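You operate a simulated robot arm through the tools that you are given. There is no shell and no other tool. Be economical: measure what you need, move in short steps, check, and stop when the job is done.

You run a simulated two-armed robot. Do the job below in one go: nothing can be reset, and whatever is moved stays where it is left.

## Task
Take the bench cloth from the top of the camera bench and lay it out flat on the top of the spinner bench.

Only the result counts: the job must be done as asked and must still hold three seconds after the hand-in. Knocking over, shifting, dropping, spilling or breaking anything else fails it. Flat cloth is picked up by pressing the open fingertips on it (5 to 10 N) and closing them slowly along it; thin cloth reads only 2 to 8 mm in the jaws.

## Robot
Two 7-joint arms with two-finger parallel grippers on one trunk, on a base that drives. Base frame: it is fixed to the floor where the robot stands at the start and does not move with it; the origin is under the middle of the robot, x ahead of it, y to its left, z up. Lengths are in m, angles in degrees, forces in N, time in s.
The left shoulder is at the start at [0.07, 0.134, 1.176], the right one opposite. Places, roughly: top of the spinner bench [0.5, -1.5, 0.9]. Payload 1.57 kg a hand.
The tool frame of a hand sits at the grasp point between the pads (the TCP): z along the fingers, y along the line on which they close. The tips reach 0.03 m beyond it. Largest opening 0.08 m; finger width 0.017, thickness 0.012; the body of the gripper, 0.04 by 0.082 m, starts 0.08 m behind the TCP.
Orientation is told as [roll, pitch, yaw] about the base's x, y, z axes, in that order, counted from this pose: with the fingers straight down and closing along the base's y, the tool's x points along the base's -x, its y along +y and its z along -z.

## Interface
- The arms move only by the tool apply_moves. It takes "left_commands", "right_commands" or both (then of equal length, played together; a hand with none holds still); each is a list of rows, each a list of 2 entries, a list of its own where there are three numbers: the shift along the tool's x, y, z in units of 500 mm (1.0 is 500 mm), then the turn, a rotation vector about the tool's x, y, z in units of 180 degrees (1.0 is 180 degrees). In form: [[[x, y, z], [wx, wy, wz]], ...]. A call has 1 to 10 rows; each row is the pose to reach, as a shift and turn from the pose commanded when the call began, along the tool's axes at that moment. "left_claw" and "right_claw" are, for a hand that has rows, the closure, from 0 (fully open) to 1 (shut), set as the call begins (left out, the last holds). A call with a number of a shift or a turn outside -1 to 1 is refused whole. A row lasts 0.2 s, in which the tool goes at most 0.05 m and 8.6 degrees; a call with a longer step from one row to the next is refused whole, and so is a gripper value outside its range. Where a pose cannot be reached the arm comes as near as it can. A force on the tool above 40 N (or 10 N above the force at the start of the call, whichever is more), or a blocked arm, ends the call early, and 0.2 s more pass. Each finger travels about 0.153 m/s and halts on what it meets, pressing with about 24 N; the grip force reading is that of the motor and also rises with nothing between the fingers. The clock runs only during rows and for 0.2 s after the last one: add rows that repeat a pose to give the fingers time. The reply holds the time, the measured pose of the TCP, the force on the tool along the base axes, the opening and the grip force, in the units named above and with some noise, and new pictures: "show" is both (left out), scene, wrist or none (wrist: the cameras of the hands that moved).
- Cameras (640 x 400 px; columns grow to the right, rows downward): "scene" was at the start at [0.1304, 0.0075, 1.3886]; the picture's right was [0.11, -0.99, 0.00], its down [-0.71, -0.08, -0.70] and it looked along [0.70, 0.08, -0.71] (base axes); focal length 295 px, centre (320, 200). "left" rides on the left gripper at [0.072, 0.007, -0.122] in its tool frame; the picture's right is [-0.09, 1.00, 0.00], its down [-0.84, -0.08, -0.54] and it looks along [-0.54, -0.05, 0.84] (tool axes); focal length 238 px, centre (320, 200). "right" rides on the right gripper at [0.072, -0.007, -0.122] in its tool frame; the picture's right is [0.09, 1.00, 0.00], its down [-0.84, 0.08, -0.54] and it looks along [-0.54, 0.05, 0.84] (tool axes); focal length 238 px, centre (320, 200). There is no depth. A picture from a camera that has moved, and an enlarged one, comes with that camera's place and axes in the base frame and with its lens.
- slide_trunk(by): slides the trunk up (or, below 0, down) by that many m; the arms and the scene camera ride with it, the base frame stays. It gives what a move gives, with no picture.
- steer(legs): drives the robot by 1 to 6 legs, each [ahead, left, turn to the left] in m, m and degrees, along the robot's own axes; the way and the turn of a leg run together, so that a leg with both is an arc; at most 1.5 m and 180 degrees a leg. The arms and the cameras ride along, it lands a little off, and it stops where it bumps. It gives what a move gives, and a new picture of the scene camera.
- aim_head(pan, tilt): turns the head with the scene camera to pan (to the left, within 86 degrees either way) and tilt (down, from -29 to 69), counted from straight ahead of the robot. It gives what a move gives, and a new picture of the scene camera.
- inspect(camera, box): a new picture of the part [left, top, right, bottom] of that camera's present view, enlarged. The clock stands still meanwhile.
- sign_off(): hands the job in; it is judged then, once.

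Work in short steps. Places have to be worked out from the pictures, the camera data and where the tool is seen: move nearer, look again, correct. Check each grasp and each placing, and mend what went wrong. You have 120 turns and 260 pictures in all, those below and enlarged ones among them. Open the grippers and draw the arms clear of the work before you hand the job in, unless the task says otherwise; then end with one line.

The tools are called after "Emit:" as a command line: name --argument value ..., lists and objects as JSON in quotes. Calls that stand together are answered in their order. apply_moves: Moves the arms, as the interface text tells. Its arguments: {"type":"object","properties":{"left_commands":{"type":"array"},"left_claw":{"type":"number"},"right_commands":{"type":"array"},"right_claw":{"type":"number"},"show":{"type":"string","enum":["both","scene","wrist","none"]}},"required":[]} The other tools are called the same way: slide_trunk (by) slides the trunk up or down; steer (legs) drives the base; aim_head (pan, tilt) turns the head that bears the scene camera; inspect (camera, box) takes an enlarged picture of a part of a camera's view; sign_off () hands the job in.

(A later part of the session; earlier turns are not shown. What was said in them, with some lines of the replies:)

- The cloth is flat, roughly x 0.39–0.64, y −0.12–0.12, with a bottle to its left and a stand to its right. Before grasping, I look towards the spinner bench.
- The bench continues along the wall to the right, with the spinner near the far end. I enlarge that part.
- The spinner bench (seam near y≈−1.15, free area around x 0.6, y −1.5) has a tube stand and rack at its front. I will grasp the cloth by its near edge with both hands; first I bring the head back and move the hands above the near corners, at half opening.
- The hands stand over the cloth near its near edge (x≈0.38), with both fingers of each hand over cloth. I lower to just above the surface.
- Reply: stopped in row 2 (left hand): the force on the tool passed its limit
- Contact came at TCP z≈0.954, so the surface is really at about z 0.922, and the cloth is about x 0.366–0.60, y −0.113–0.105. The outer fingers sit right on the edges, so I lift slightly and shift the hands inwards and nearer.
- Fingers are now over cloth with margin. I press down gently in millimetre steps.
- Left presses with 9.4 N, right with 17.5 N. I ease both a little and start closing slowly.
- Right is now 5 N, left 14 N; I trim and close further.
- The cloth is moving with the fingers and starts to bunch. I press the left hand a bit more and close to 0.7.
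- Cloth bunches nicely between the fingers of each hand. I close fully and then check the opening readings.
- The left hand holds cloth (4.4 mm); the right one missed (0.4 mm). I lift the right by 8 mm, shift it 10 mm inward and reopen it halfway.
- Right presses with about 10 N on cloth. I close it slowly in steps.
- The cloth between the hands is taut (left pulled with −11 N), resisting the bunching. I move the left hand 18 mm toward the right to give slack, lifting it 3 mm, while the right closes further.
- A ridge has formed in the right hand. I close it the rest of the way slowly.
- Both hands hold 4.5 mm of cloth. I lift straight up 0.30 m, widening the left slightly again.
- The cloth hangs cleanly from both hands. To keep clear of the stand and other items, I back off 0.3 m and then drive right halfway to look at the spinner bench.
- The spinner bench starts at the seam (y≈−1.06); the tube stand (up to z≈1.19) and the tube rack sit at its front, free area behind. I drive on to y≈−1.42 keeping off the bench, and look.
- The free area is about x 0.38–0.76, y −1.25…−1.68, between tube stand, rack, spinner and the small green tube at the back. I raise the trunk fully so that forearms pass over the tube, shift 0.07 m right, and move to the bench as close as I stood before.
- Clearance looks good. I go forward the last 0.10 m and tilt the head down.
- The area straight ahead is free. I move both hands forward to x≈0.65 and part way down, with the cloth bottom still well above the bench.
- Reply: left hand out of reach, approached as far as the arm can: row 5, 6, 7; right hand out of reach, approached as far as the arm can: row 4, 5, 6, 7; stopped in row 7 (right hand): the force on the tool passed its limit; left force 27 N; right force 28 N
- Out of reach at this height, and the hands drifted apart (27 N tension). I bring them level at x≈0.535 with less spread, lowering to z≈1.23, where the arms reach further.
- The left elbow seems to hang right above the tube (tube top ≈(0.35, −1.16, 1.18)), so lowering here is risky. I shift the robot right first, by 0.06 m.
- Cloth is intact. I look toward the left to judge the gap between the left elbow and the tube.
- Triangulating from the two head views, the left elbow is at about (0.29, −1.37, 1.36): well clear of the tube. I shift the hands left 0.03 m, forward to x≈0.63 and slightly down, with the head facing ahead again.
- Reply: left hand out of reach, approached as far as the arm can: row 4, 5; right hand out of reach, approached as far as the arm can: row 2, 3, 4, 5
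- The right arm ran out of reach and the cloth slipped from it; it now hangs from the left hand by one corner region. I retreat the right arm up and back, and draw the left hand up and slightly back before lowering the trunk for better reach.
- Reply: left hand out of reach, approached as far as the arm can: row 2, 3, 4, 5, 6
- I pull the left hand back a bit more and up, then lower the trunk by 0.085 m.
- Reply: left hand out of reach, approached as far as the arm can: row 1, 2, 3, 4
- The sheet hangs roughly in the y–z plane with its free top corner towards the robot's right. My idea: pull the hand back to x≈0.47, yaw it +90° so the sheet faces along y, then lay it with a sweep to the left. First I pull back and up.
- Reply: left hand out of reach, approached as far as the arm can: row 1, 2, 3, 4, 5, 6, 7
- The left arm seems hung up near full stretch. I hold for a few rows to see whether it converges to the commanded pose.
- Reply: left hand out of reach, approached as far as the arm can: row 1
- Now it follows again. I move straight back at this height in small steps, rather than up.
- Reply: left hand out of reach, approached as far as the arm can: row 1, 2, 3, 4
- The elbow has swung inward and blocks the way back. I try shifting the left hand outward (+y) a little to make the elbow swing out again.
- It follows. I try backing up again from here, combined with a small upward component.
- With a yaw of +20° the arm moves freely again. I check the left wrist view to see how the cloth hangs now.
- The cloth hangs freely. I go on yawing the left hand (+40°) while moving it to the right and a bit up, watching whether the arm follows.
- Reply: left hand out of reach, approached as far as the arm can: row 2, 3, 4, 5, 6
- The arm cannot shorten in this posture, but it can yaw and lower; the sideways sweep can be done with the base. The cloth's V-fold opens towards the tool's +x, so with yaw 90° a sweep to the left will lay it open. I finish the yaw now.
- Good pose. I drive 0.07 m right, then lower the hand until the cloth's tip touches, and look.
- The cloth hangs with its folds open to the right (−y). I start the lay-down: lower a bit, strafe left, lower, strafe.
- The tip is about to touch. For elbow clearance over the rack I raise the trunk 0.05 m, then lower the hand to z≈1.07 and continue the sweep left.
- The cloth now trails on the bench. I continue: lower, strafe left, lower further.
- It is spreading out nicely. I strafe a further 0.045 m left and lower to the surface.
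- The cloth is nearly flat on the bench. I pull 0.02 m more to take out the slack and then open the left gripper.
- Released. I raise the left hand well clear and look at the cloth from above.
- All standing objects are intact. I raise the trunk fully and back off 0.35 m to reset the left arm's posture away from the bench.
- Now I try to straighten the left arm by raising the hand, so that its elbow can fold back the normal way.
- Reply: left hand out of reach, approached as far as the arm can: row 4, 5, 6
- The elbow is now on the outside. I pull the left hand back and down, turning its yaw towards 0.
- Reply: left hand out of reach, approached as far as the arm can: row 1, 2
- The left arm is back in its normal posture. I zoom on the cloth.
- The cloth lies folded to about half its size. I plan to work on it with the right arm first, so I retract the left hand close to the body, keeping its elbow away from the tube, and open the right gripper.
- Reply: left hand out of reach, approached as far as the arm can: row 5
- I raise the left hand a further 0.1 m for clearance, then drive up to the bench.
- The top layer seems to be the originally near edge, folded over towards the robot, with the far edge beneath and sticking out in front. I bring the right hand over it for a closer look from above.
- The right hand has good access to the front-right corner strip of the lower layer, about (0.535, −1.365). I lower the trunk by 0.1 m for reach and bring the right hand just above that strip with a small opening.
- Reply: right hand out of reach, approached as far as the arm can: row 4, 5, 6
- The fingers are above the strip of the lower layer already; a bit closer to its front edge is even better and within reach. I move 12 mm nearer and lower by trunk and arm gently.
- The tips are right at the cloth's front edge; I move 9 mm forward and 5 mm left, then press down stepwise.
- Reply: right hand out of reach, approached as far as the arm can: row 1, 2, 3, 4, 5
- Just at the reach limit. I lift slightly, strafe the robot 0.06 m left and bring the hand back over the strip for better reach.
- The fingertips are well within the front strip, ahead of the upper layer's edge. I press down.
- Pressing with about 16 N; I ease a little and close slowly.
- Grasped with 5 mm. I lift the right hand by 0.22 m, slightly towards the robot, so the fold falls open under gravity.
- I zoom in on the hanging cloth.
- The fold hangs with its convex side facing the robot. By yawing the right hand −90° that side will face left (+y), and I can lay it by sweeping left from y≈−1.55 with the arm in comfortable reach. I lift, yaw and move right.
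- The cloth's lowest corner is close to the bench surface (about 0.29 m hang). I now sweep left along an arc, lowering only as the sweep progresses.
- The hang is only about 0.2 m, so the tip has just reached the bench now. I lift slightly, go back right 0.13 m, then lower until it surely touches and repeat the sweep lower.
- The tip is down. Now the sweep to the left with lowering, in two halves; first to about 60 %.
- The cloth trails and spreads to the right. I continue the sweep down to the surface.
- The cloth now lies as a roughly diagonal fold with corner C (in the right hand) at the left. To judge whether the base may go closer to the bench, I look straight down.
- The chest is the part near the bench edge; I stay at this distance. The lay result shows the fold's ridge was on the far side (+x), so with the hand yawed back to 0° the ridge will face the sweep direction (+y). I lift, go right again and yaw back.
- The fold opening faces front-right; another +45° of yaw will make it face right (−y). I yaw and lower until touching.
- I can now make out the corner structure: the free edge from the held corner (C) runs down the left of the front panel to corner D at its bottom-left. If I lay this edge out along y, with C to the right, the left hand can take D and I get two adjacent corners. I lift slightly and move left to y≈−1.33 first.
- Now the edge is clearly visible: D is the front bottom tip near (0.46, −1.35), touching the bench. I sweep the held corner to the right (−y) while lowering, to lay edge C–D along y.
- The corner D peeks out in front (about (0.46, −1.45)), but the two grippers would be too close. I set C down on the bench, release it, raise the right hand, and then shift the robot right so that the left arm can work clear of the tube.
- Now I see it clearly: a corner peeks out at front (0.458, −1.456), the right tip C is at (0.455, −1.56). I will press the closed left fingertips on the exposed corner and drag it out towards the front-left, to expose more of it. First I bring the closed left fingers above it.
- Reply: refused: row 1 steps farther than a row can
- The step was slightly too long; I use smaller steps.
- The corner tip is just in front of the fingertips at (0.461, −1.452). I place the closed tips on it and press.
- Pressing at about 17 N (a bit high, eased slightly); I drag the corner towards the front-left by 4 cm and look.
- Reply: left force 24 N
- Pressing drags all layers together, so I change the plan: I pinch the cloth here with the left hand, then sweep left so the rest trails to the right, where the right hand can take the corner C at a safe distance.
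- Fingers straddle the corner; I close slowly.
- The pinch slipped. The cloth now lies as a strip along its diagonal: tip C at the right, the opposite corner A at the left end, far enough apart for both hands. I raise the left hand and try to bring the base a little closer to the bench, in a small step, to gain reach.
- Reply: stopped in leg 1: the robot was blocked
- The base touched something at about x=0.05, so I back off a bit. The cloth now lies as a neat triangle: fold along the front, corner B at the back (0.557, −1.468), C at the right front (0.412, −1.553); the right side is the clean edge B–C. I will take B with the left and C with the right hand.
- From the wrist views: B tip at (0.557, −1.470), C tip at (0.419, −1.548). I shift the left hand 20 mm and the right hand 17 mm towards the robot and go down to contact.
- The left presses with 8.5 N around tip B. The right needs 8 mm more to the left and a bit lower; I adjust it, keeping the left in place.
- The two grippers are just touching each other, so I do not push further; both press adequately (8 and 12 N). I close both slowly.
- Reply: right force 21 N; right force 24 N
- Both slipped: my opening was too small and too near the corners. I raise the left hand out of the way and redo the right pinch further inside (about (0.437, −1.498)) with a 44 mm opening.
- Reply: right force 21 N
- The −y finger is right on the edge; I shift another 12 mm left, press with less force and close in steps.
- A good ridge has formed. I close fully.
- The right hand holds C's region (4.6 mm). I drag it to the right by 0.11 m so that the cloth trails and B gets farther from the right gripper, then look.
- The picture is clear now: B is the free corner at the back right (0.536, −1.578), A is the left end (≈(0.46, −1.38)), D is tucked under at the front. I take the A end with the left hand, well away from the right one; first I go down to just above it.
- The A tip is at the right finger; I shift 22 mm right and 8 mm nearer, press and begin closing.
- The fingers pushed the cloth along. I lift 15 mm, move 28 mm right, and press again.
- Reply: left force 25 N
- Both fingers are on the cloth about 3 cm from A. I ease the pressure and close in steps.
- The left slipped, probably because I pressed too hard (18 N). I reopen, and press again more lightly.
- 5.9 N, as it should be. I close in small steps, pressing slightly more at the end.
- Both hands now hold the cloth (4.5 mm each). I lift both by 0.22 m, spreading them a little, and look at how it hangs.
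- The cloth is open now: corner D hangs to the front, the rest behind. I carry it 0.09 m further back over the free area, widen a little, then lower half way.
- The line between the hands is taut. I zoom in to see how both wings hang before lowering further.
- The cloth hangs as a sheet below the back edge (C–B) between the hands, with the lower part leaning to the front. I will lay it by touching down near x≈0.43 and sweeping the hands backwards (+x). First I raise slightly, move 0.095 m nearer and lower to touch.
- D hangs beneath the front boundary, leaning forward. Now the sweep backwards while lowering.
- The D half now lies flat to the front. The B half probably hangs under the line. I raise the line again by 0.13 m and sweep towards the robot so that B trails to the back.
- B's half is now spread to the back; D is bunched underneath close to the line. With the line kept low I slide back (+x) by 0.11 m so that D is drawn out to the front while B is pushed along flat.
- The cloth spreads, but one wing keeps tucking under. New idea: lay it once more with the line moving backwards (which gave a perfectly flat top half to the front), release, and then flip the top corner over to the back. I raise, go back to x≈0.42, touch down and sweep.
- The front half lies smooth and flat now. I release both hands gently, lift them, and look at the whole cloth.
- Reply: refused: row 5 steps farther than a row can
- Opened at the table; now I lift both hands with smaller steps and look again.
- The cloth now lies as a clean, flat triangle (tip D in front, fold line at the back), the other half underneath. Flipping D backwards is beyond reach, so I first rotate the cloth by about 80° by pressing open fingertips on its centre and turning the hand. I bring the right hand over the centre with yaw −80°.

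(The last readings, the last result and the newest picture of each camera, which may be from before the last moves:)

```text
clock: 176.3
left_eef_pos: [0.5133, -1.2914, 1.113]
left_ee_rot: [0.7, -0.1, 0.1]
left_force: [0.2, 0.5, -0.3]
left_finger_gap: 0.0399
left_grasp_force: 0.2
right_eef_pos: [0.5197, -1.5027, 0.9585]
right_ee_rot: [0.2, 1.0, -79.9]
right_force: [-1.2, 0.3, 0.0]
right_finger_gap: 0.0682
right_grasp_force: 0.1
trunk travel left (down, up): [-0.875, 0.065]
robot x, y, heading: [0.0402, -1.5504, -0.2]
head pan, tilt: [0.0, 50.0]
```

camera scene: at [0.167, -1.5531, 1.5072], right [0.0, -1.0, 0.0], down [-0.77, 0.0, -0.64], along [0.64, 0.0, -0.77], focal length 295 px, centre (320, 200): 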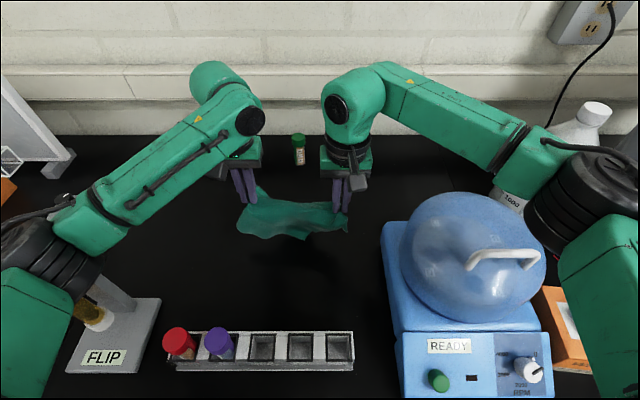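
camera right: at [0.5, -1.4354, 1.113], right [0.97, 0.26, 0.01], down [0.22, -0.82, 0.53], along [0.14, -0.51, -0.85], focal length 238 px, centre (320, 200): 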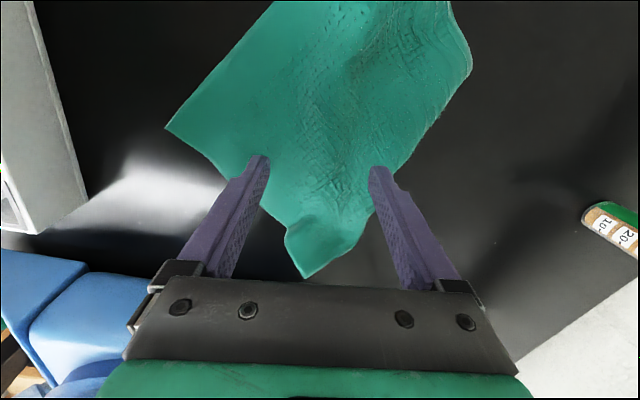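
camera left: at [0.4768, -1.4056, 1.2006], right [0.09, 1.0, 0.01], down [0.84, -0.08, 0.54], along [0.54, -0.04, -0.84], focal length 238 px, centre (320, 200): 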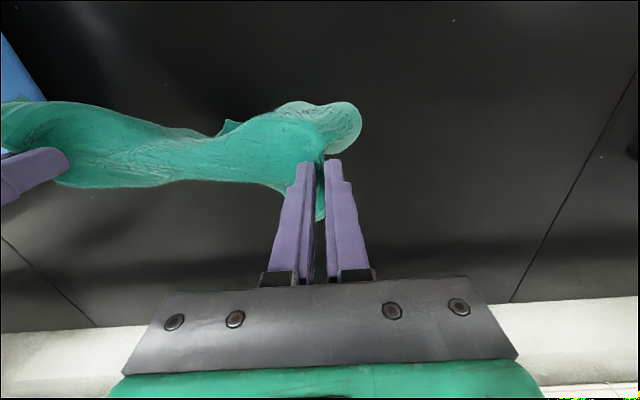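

Not yet in contact; I press 4 mm more and then rotate the hand (and the cloth) by +110°, lift and look.

Emit:
apply_moves --right_commands '[[[0, 0, 0.005], [0, 0, 0]], [[0, 0, 0.009], [0, 0, 0]], [[0, 0, 0.009], [0, 0, -0.04]], [[0, 0, 0.009], [0, 0, -0.085]], [[0, 0, 0.009], [0, 0, -0.13]], [[0, 0, 0.009], [0, 0, -0.175]], [[0, 0, 0.009], [0, 0, -0.22]], [[0, 0, 0.009], [0, 0, -0.265]], [[0, 0, 0.009], [0, 0, -0.31]]]' --show "none"

Emit:
apply_moves --right_commands '[[[0, 0, 0], [0, 0, -0.045]], [[0, 0, 0], [0, 0, -0.09]], [[0, 0, 0], [0, 0, -0.135]], [[0, 0, 0], [0, 0, -0.18]], [[0, 0, 0], [0, 0, -0.225]], [[0, 0, 0], [0, 0, -0.27]], [[0, 0, 0], [0, 0, -0.3]], [[0, 0, -0.06], [0, 0, -0.3]], [[0, 0, -0.15], [0, 0, -0.3]], [[0, 0, -0.24], [0, 0, -0.3]]]' --show "none"

Emit:
inspect --camera "scene" --box '[200, 150, 400, 300]'

Emit:
inspect --camera "left" --box '[0, 0, 480, 300]'

```text
clock: 178.3
left_eef_pos: [0.5128, -1.2912, 1.1122]
left_ee_rot: [0.7, -0.3, 0.1]
left_force: [0.7, 0.1, -0.6]
left_finger_gap: 0.0398
left_grasp_force: 0.0
right_eef_pos: [0.5195, -1.5019, 0.9543]
right_ee_rot: [1.0, 0.4, -24.1]
right_force: [2.2, -0.9, 13.1]
right_finger_gap: 0.0681
right_grasp_force: 0.1
trunk travel left (down, up): [-0.875, 0.065]
robot x, y, heading: [0.036, -1.551, -0.1]
head pan, tilt: [0.0, 50.0]
```

```text
clock: 180.5
left_eef_pos: [0.514, -1.2902, 1.112]
left_ee_rot: [0.7, -0.2, 0.1]
left_force: [-0.3, 0.3, -0.1]
left_finger_gap: 0.0399
left_grasp_force: 0.0
right_eef_pos: [0.518, -1.5042, 1.0747]
right_ee_rot: [0.7, -0.5, 29.8]
right_force: [-0.9, -0.1, 0.1]
right_finger_gap: 0.0679
right_grasp_force: 0.0
trunk travel left (down, up): [-0.875, 0.065]
robot x, y, heading: [0.0401, -1.5476, -0.2]
head pan, tilt: [0.0, 50.0]
```

```text
2.67 times, centred on (300, 225) of scene
camera zoom: at [0.1596, -1.5596, 1.5078], right [0.0, -1.0, 0.0], down [-0.76, 0.0, -0.65], along [0.65, 0.0, -0.76], focal length 787 px, centre (373, 133)
```

zoom: 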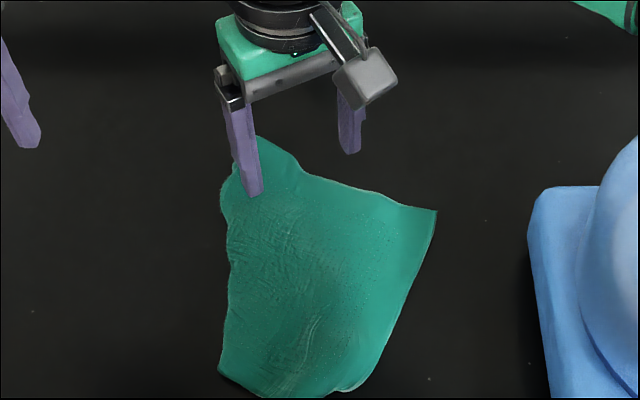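

```text
1.33 times, centred on (240, 150) of left
camera zoom: at [0.441, -1.2859, 1.2346], right [0.09, 1.0, 0.01], down [0.84, -0.08, 0.54], along [0.54, -0.04, -0.84], focal length 318 px, centre (427, 267)
```

zoom: 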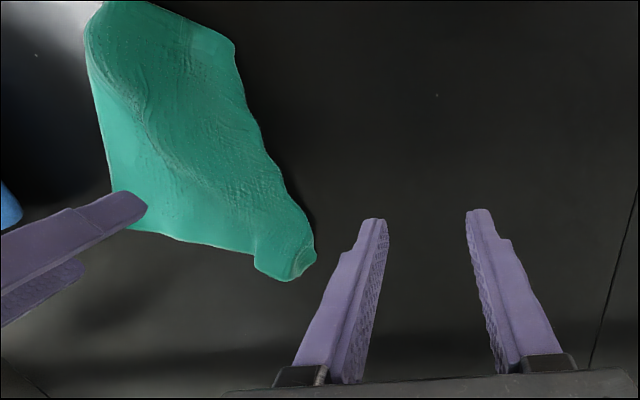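

The rotation worked very well: fold line now along x at y≈−1.44 and the free corner D at the right (0.569, −1.616), so D can be flipped over to the left. I retreat the right hand and bring the left over D.

Emit:
apply_moves --left_commands '[[[0, 0, 0], [0, 0, 0]], [[-0.02, -0.05, 0], [0, 0, 0]], [[-0.04, -0.13, 0], [0, 0, 0]], [[-0.06, -0.21, 0], [0, 0, 0]], [[-0.082, -0.3, 0], [0, 0, 0]], [[-0.082, -0.39, 0.02], [0, 0, 0]], [[-0.082, -0.48, 0.05], [0, 0, 0]], [[-0.082, -0.564, 0.09], [0, 0, 0]], [[-0.082, -0.564, 0.18], [0, 0, 0]], [[-0.082, -0.564, 0.26], [0, 0, 0]]]' --right_commands '[[[0.06, -0.04, -0.06], [0, 0, 0]], [[0.12, -0.08, -0.12], [0, 0, 0]], [[0.18, -0.12, -0.18], [0, 0, 0]], [[0.25, -0.165, -0.22], [0, 0, 0]], [[0.31, -0.205, -0.24], [0, 0, 0]], [[0.372, -0.248, -0.24], [0, 0, 0]], [[0.372, -0.248, -0.24], [0, 0, 0]], [[0.372, -0.248, -0.24], [0, 0, 0]], [[0.372, -0.248, -0.24], [0, 0, 0]], [[0.372, -0.248, -0.24], [0, 0, 0]]]' --left_claw 0.45 --show "none"

Emit:
inspect --camera "left" --box '[0, 0, 640, 400]'

```text
clock: 182.7
left_eef_pos: [0.5599, -1.5656, 0.9765]
left_ee_rot: [0.4, 0.2, -0.1]
left_force: [-0.1, 0.4, -0.1]
left_finger_gap: 0.0439
left_grasp_force: 0.0
right_eef_pos: [0.4255, -1.7004, 1.1894]
right_ee_rot: [0.9, -0.4, 29.8]
right_force: [-0.6, 0.1, -0.2]
right_finger_gap: 0.0681
right_grasp_force: 0.0
trunk travel left (down, up): [-0.875, 0.065]
robot x, y, heading: [0.0354, -1.5542, -0.0]
head pan, tilt: [0.0, 50.0]
```

```text
1.00 times, centred on (320, 200) of left
camera zoom: at [0.4881, -1.56, 1.0976], right [0.09, 1.0, 0.01], down [0.84, -0.08, 0.54], along [0.54, -0.04, -0.84], focal length 238 px, centre (320, 200)
```

zoom: 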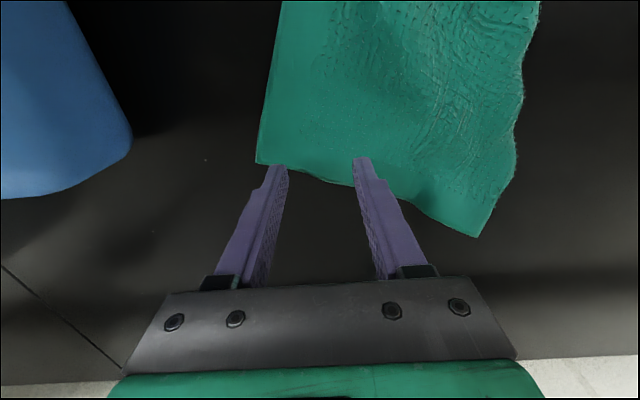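

The fingers need to go 30 mm nearer to the robot to have enough cloth. I shift, press lightly, and close in steps.

Emit:
apply_moves --left_commands '[[[0.03, 0, 0], [0, 0, 0]], [[0.06, 0, 0], [0, 0, 0]], [[0.06, 0, 0.02], [0, 0, 0]], [[0.06, 0, 0.03], [0, 0, 0]], [[0.06, 0, 0.036], [0, 0, 0]]]' --show "none"

Emit:
apply_moves --left_commands '[[[0, 0, 0.001], [0, 0, 0]], [[0, 0, 0.001], [0, 0, 0]]]' --left_claw 0.56 --show "none"

Emit:
apply_moves --left_commands '[[[0, 0, 0], [0, 0, 0]], [[0, 0, 0], [0, 0, 0]]]' --left_claw 0.69 --show "none"

Emit:
inspect --camera "left" --box '[160, 0, 560, 280]'

```text
clock: 183.9
left_eef_pos: [0.527, -1.566, 0.9605]
left_ee_rot: [0.5, 0.0, 0.1]
left_force: [0.6, -0.6, 0.4]
left_finger_gap: 0.0441
left_grasp_force: 0.0
right_eef_pos: [0.4222, -1.7012, 1.1893]
right_ee_rot: [0.8, -0.2, 29.8]
right_force: [0.8, -0.1, 0.1]
right_finger_gap: 0.0682
right_grasp_force: 0.2
trunk travel left (down, up): [-0.875, 0.065]
robot x, y, heading: [0.0419, -1.553, -0.1]
head pan, tilt: [0.0, 50.0]
```

```text
clock: 184.5
left_eef_pos: [0.5288, -1.5673, 0.9596]
left_ee_rot: [0.5, 0.1, 0.0]
left_force: [0.4, 0.3, 0.4]
left_finger_gap: 0.0351
left_grasp_force: 0.1
right_eef_pos: [0.4232, -1.7004, 1.1892]
right_ee_rot: [0.8, -0.2, 29.8]
right_force: [-1.0, 0.1, 0.6]
right_finger_gap: 0.0679
right_grasp_force: 0.2
trunk travel left (down, up): [-0.875, 0.065]
robot x, y, heading: [0.0416, -1.5504, -0.1]
head pan, tilt: [0.0, 50.0]
```

```text
clock: 185.1
left_eef_pos: [0.5284, -1.566, 0.9602]
left_ee_rot: [0.3, 0.2, 0.1]
left_force: [0.3, 0.5, -0.2]
left_finger_gap: 0.0246
left_grasp_force: 0.1
right_eef_pos: [0.4243, -1.7008, 1.1885]
right_ee_rot: [0.9, -0.1, 29.8]
right_force: [0.1, 0.1, 0.4]
right_finger_gap: 0.0681
right_grasp_force: 0.1
trunk travel left (down, up): [-0.875, 0.065]
robot x, y, heading: [0.0382, -1.5509, -0.0]
head pan, tilt: [0.0, 50.0]
```

```text
1.43 times, centred on (360, 140) of left
camera zoom: at [0.4569, -1.5611, 1.0808], right [0.09, 1.0, 0.01], down [0.84, -0.08, 0.54], along [0.54, -0.04, -0.84], focal length 340 px, centre (263, 286)
```

zoom: 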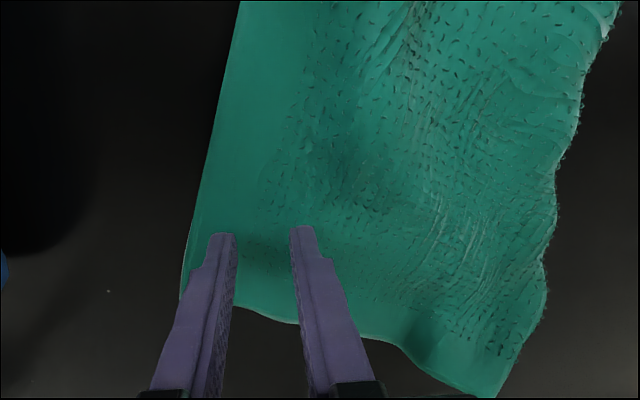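

No contact yet. I reopen, lower 4.5 mm more and read the force.

Emit:
apply_moves --left_commands '[[[0, 0, -0.004], [0, 0, 0]], [[0, 0, 0.004], [0, 0, 0]], [[0, 0, 0.007], [0, 0, 0]], [[0, 0, 0.0095], [0, 0, 0]], [[0, 0, 0.0095], [0, 0, 0]]]' --left_claw 0.43 --show "none"

```text
clock: 186.3
left_eef_pos: [0.529, -1.5668, 0.9548]
left_ee_rot: [0.4, 0.1, 0.1]
left_force: [-1.0, 0.6, 1.5]
left_finger_gap: 0.0457
left_grasp_force: 0.1
right_eef_pos: [0.4234, -1.7014, 1.189]
right_ee_rot: [0.9, -0.2, 29.8]
right_force: [-0.2, 0.0, 0.6]
right_finger_gap: 0.0678
right_grasp_force: 0.1
trunk travel left (down, up): [-0.875, 0.065]
robot x, y, heading: [0.0401, -1.5505, -0.4]
head pan, tilt: [0.0, 50.0]
```

Just touching (1.5 N). I press 1.3 mm more and close in steps to the end.

Emit:
apply_moves --left_commands '[[[0, 0, 0.0026], [0, 0, 0]], [[0, 0, 0.0026], [0, 0, 0]], [[0, 0, 0.0026], [0, 0, 0]]]' --left_claw 0.55 --show "none"

Emit:
apply_moves --left_commands '[[[0, 0, 0], [0, 0, 0]], [[0, 0, 0], [0, 0, 0]]]' --left_claw 0.68 --show "none"

Emit:
apply_moves --left_commands '[[[0, 0, 0], [0, 0, 0]], [[0, 0, 0], [0, 0, 0]]]' --left_claw 0.8 --show "none"

Emit:
apply_moves --left_commands '[[[0, 0, 0.001], [0, 0, 0]], [[0, 0, 0.001], [0, 0, 0]]]' --left_claw 0.9 --show "none"

Emit:
apply_moves --left_commands '[[[0, 0, 0], [0, 0, 0]], [[0, 0, 0], [0, 0, 0]], [[0, 0, 0], [0, 0, 0]]]' --left_claw 1 --show "wrist"

```text
clock: 187.1
left_eef_pos: [0.527, -1.5667, 0.953]
left_ee_rot: [0.3, 0.1, 0.0]
left_force: [1.5, 1.0, 6.5]
left_finger_gap: 0.0354
left_grasp_force: 0.1
right_eef_pos: [0.4219, -1.7005, 1.1896]
right_ee_rot: [0.9, -0.3, 29.8]
right_force: [0.7, 0.3, 0.5]
right_finger_gap: 0.0681
right_grasp_force: 0.0
trunk travel left (down, up): [-0.875, 0.065]
robot x, y, heading: [0.0376, -1.5505, 0.0]
head pan, tilt: [0.0, 50.0]
```

```text
clock: 187.7
left_eef_pos: [0.5289, -1.5664, 0.954]
left_ee_rot: [0.3, 0.0, 0.2]
left_force: [0.9, -0.5, 6.2]
left_finger_gap: 0.0249
left_grasp_force: 0.1
right_eef_pos: [0.4233, -1.7006, 1.1897]
right_ee_rot: [0.8, -0.3, 29.8]
right_force: [0.1, -0.4, 1.0]
right_finger_gap: 0.0682
right_grasp_force: 0.0
trunk travel left (down, up): [-0.875, 0.065]
robot x, y, heading: [0.0402, -1.551, 0.1]
head pan, tilt: [0.0, 50.0]
```

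```text
clock: 188.3
left_eef_pos: [0.5285, -1.5661, 0.9538]
left_ee_rot: [0.4, 0.1, 0.1]
left_force: [1.4, -1.3, 7.2]
left_finger_gap: 0.0162
left_grasp_force: 0.2
right_eef_pos: [0.423, -1.7012, 1.1902]
right_ee_rot: [0.9, -0.3, 29.7]
right_force: [0.6, 0.6, -0.3]
right_finger_gap: 0.0681
right_grasp_force: 0.0
trunk travel left (down, up): [-0.875, 0.065]
robot x, y, heading: [0.0411, -1.5531, 0.0]
head pan, tilt: [0.0, 50.0]
```

```text
clock: 188.9
left_eef_pos: [0.5275, -1.5669, 0.9533]
left_ee_rot: [0.4, 0.1, 0.1]
left_force: [1.9, -1.0, 9.2]
left_finger_gap: 0.0089
left_grasp_force: 0.4
right_eef_pos: [0.4222, -1.7008, 1.1892]
right_ee_rot: [0.7, -0.3, 29.8]
right_force: [0.7, 1.5, 0.0]
right_finger_gap: 0.0682
right_grasp_force: 0.0
trunk travel left (down, up): [-0.875, 0.065]
robot x, y, heading: [0.0392, -1.5475, -0.0]
head pan, tilt: [0.0, 50.0]
```

```text
clock: 189.7
left_eef_pos: [0.5266, -1.5659, 0.9537]
left_ee_rot: [0.5, 0.0, 0.1]
left_force: [1.1, 0.0, 10.6]
left_finger_gap: 0.0047
left_grasp_force: 24.0
right_eef_pos: [0.4218, -1.7012, 1.1898]
right_ee_rot: [0.7, -0.3, 29.8]
right_force: [-0.3, -0.1, 0.6]
right_finger_gap: 0.0682
right_grasp_force: 0.1
trunk travel left (down, up): [-0.875, 0.065]
robot x, y, heading: [0.0404, -1.5477, -0.3]
head pan, tilt: [0.0, 50.0]
camera left: at [0.4558, -1.5611, 1.0751], right [0.09, 1.0, 0.01], down [0.84, -0.08, 0.54], along [0.54, -0.04, -0.84], focal length 238 px, centre (320, 200)
```

left: 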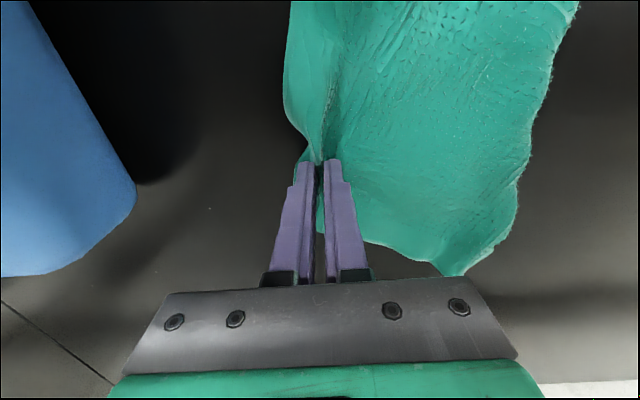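

The left hand holds D's region (4.7 mm), apparently a single layer. I raise the trunk 0.06 m for elbow clearance and flip D in an arc over the fold line to the left, then look.

Emit:
slide_trunk --by 0.06

Emit:
apply_moves --left_commands '[[[0, 0.04, -0.06], [0, 0, 0]], [[0, 0.1, -0.1], [0, 0, 0]], [[0, 0.17, -0.12], [0, 0, 0]], [[0, 0.25, -0.12], [0, 0, 0]], [[0, 0.33, -0.1], [0, 0, 0]], [[0, 0.4, -0.05], [0, 0, 0]], [[0, 0.46, 0.02], [0, 0, 0]], [[0, 0.5, 0.07], [0, 0, 0]], [[0, 0.525, 0.1], [0, 0, 0]], [[0, 0.53, 0.106], [0, 0, 0]]]' --show "none"

Emit:
inspect --camera "scene" --box '[140, 130, 400, 310]'

Emit:
inspect --camera "left" --box '[0, 0, 640, 400]'

```text
clock: 190.7
left_eef_pos: [0.5293, -1.5674, 1.0127]
left_ee_rot: [0.4, 0.1, 0.1]
left_force: [0.3, 1.1, 0.5]
left_finger_gap: 0.0046
left_grasp_force: 23.7
right_eef_pos: [0.4246, -1.7004, 1.2493]
right_ee_rot: [0.8, -0.2, 29.9]
right_force: [-0.3, 0.3, -0.1]
right_finger_gap: 0.0683
right_grasp_force: 0.0
trunk travel left (down, up): [-0.935, 0.005]
robot x, y, heading: [0.041, -1.5542, 0.1]
head pan, tilt: [0.0, 50.0]
```

```text
clock: 192.9
left_eef_pos: [0.5287, -1.3019, 0.9612]
left_ee_rot: [0.4, 0.0, 0.0]
left_force: [0.2, 0.3, 0.9]
left_finger_gap: 0.0045
left_grasp_force: 23.9
right_eef_pos: [0.4235, -1.7009, 1.2499]
right_ee_rot: [0.8, -0.3, 29.8]
right_force: [-1.4, -0.4, 0.1]
right_finger_gap: 0.0677
right_grasp_force: 0.0
trunk travel left (down, up): [-0.935, 0.005]
robot x, y, heading: [0.0377, -1.5472, -0.0]
head pan, tilt: [0.0, 50.0]
```

```text
2.22 times, centred on (270, 220) of scene
camera zoom: at [0.1655, -1.5533, 1.5673], right [0.0, -1.0, 0.0], down [-0.77, 0.0, -0.64], along [0.64, 0.0, -0.77], focal length 656 px, centre (431, 156)
```

zoom: 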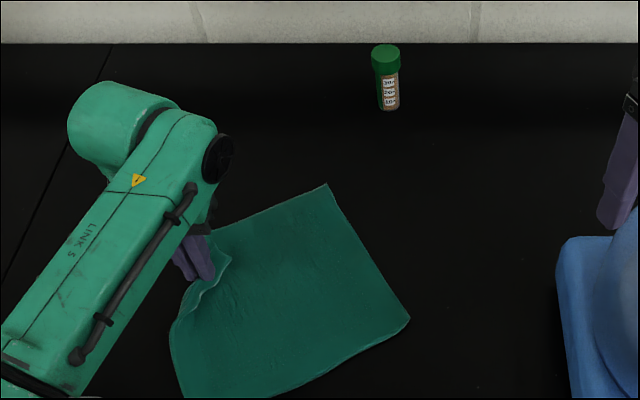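

```text
1.00 times, centred on (320, 200) of left
camera zoom: at [0.4557, -1.2957, 1.0831], right [0.09, 1.0, 0.01], down [0.84, -0.08, 0.54], along [0.54, -0.04, -0.84], focal length 238 px, centre (320, 200)
```

zoom: 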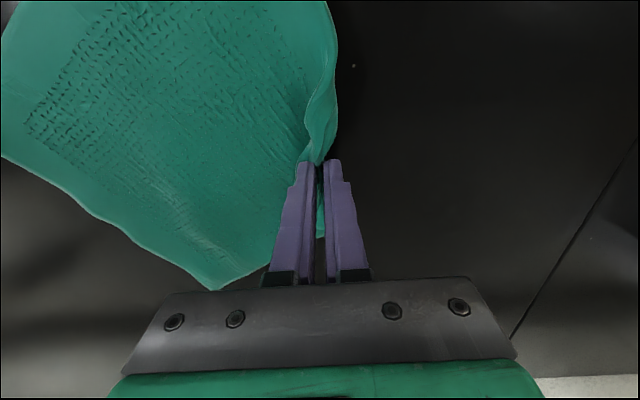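

The cloth is now fully unfolded as a flat square. I open the left gripper at the surface, lift it away straight up, and take a look.

Emit:
apply_moves --left_commands '[[[0, 0.006, 0.006], [0, 0, 0]], [[0, 0.012, 0.008], [0, 0, 0]], [[0, 0.012, 0.008], [0, 0, 0]]]' --show "none"

Emit:
apply_moves --left_commands '[[[0, 0, 0], [0, 0, 0]], [[0, 0, 0], [0, 0, 0]], [[0, 0, 0], [0, 0, 0]]]' --left_claw 0.4 --show "none"

Emit:
apply_moves --left_commands '[[[0, 0, -0.03], [0, 0, 0]], [[0, 0, -0.1], [0, 0, 0]], [[0, 0, -0.18], [0, 0, 0]], [[0, 0, -0.26], [0, 0, 0]], [[0.04, 0, -0.34], [0, 0, 0]], [[0.1, 0, -0.4], [0, 0, 0]], [[0.17, 0, -0.44], [0, 0, 0]], [[0.24, 0, -0.46], [0, 0, 0]]]' --left_claw 0.1 --show "none"

Emit:
inspect --camera "scene" --box '[140, 130, 400, 310]'

Emit:
inspect --camera "left" --box '[0, 0, 640, 400]'

```text
clock: 193.7
left_eef_pos: [0.5286, -1.2959, 0.9575]
left_ee_rot: [0.4, 0.0, 0.1]
left_force: [0.5, -1.7, 5.0]
left_finger_gap: 0.0049
left_grasp_force: 24.0
right_eef_pos: [0.4225, -1.7011, 1.2479]
right_ee_rot: [0.8, -0.3, 29.9]
right_force: [0.7, 1.2, 0.1]
right_finger_gap: 0.0679
right_grasp_force: 0.1
trunk travel left (down, up): [-0.935, 0.005]
robot x, y, heading: [0.0366, -1.5494, -0.1]
head pan, tilt: [0.0, 50.0]
```

```text
clock: 194.5
left_eef_pos: [0.528, -1.2947, 0.9577]
left_ee_rot: [0.4, 0.1, 0.0]
left_force: [0.2, 0.3, 1.8]
left_finger_gap: 0.0477
left_grasp_force: 0.1
right_eef_pos: [0.4239, -1.7014, 1.2482]
right_ee_rot: [0.8, -0.2, 29.7]
right_force: [0.4, 1.0, -1.1]
right_finger_gap: 0.0678
right_grasp_force: 0.1
trunk travel left (down, up): [-0.935, 0.005]
robot x, y, heading: [0.0434, -1.5506, -0.1]
head pan, tilt: [0.0, 50.0]
```

```text
clock: 196.3
left_eef_pos: [0.4068, -1.2969, 1.1864]
left_ee_rot: [0.4, 0.1, 0.1]
left_force: [1.0, -0.6, 0.7]
left_finger_gap: 0.0721
left_grasp_force: 0.0
right_eef_pos: [0.4197, -1.699, 1.2501]
right_ee_rot: [0.7, -0.2, 29.7]
right_force: [0.5, -0.7, 0.3]
right_finger_gap: 0.0681
right_grasp_force: 0.1
trunk travel left (down, up): [-0.935, 0.005]
robot x, y, heading: [0.0405, -1.5518, -0.2]
head pan, tilt: [0.0, 50.0]
```

```text
2.22 times, centred on (270, 220) of scene
camera zoom: at [0.1636, -1.5523, 1.5674], right [0.0, -1.0, 0.0], down [-0.77, 0.0, -0.64], along [0.64, 0.0, -0.77], focal length 656 px, centre (431, 156)
```

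zoom: 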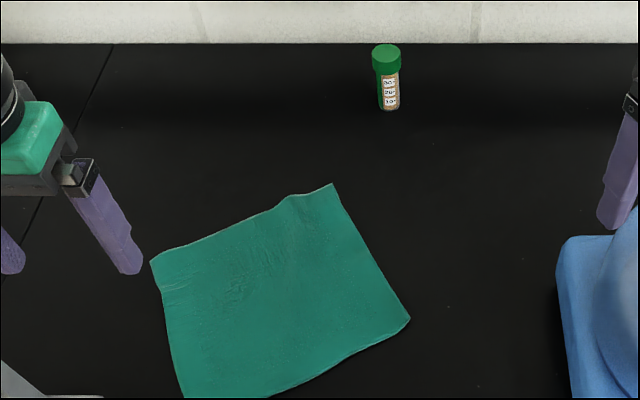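

```text
1.00 times, centred on (320, 200) of left
camera zoom: at [0.3339, -1.2912, 1.3089], right [0.09, 1.0, 0.01], down [0.84, -0.08, 0.54], along [0.54, -0.04, -0.84], focal length 238 px, centre (320, 200)
```

zoom: 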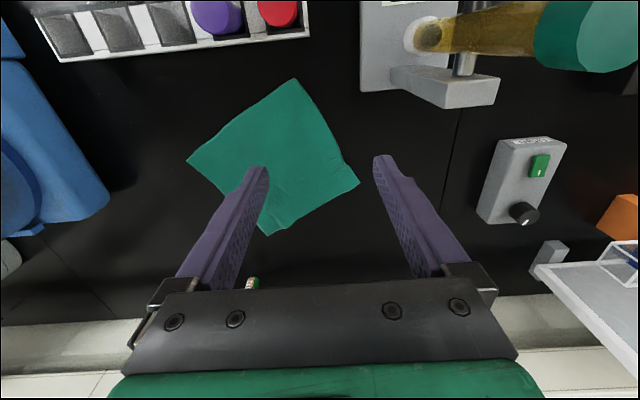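

The cloth lies flat as a full square on the spinner bench, clear of everything; both grippers are open and well above the work. I hand in.

Emit:
sign_off

```text
The job is handed in.
```

The bench cloth is lying flat and fully unfolded on top of the spinner bench, clear of the objects there. Both grippers are open and raised clear, and I have handed the job in. The cloth slipped from one hand on the way and I had to lay it out again. The base was also stopped once by a bump at the bench, but nothing appeared to have moved.
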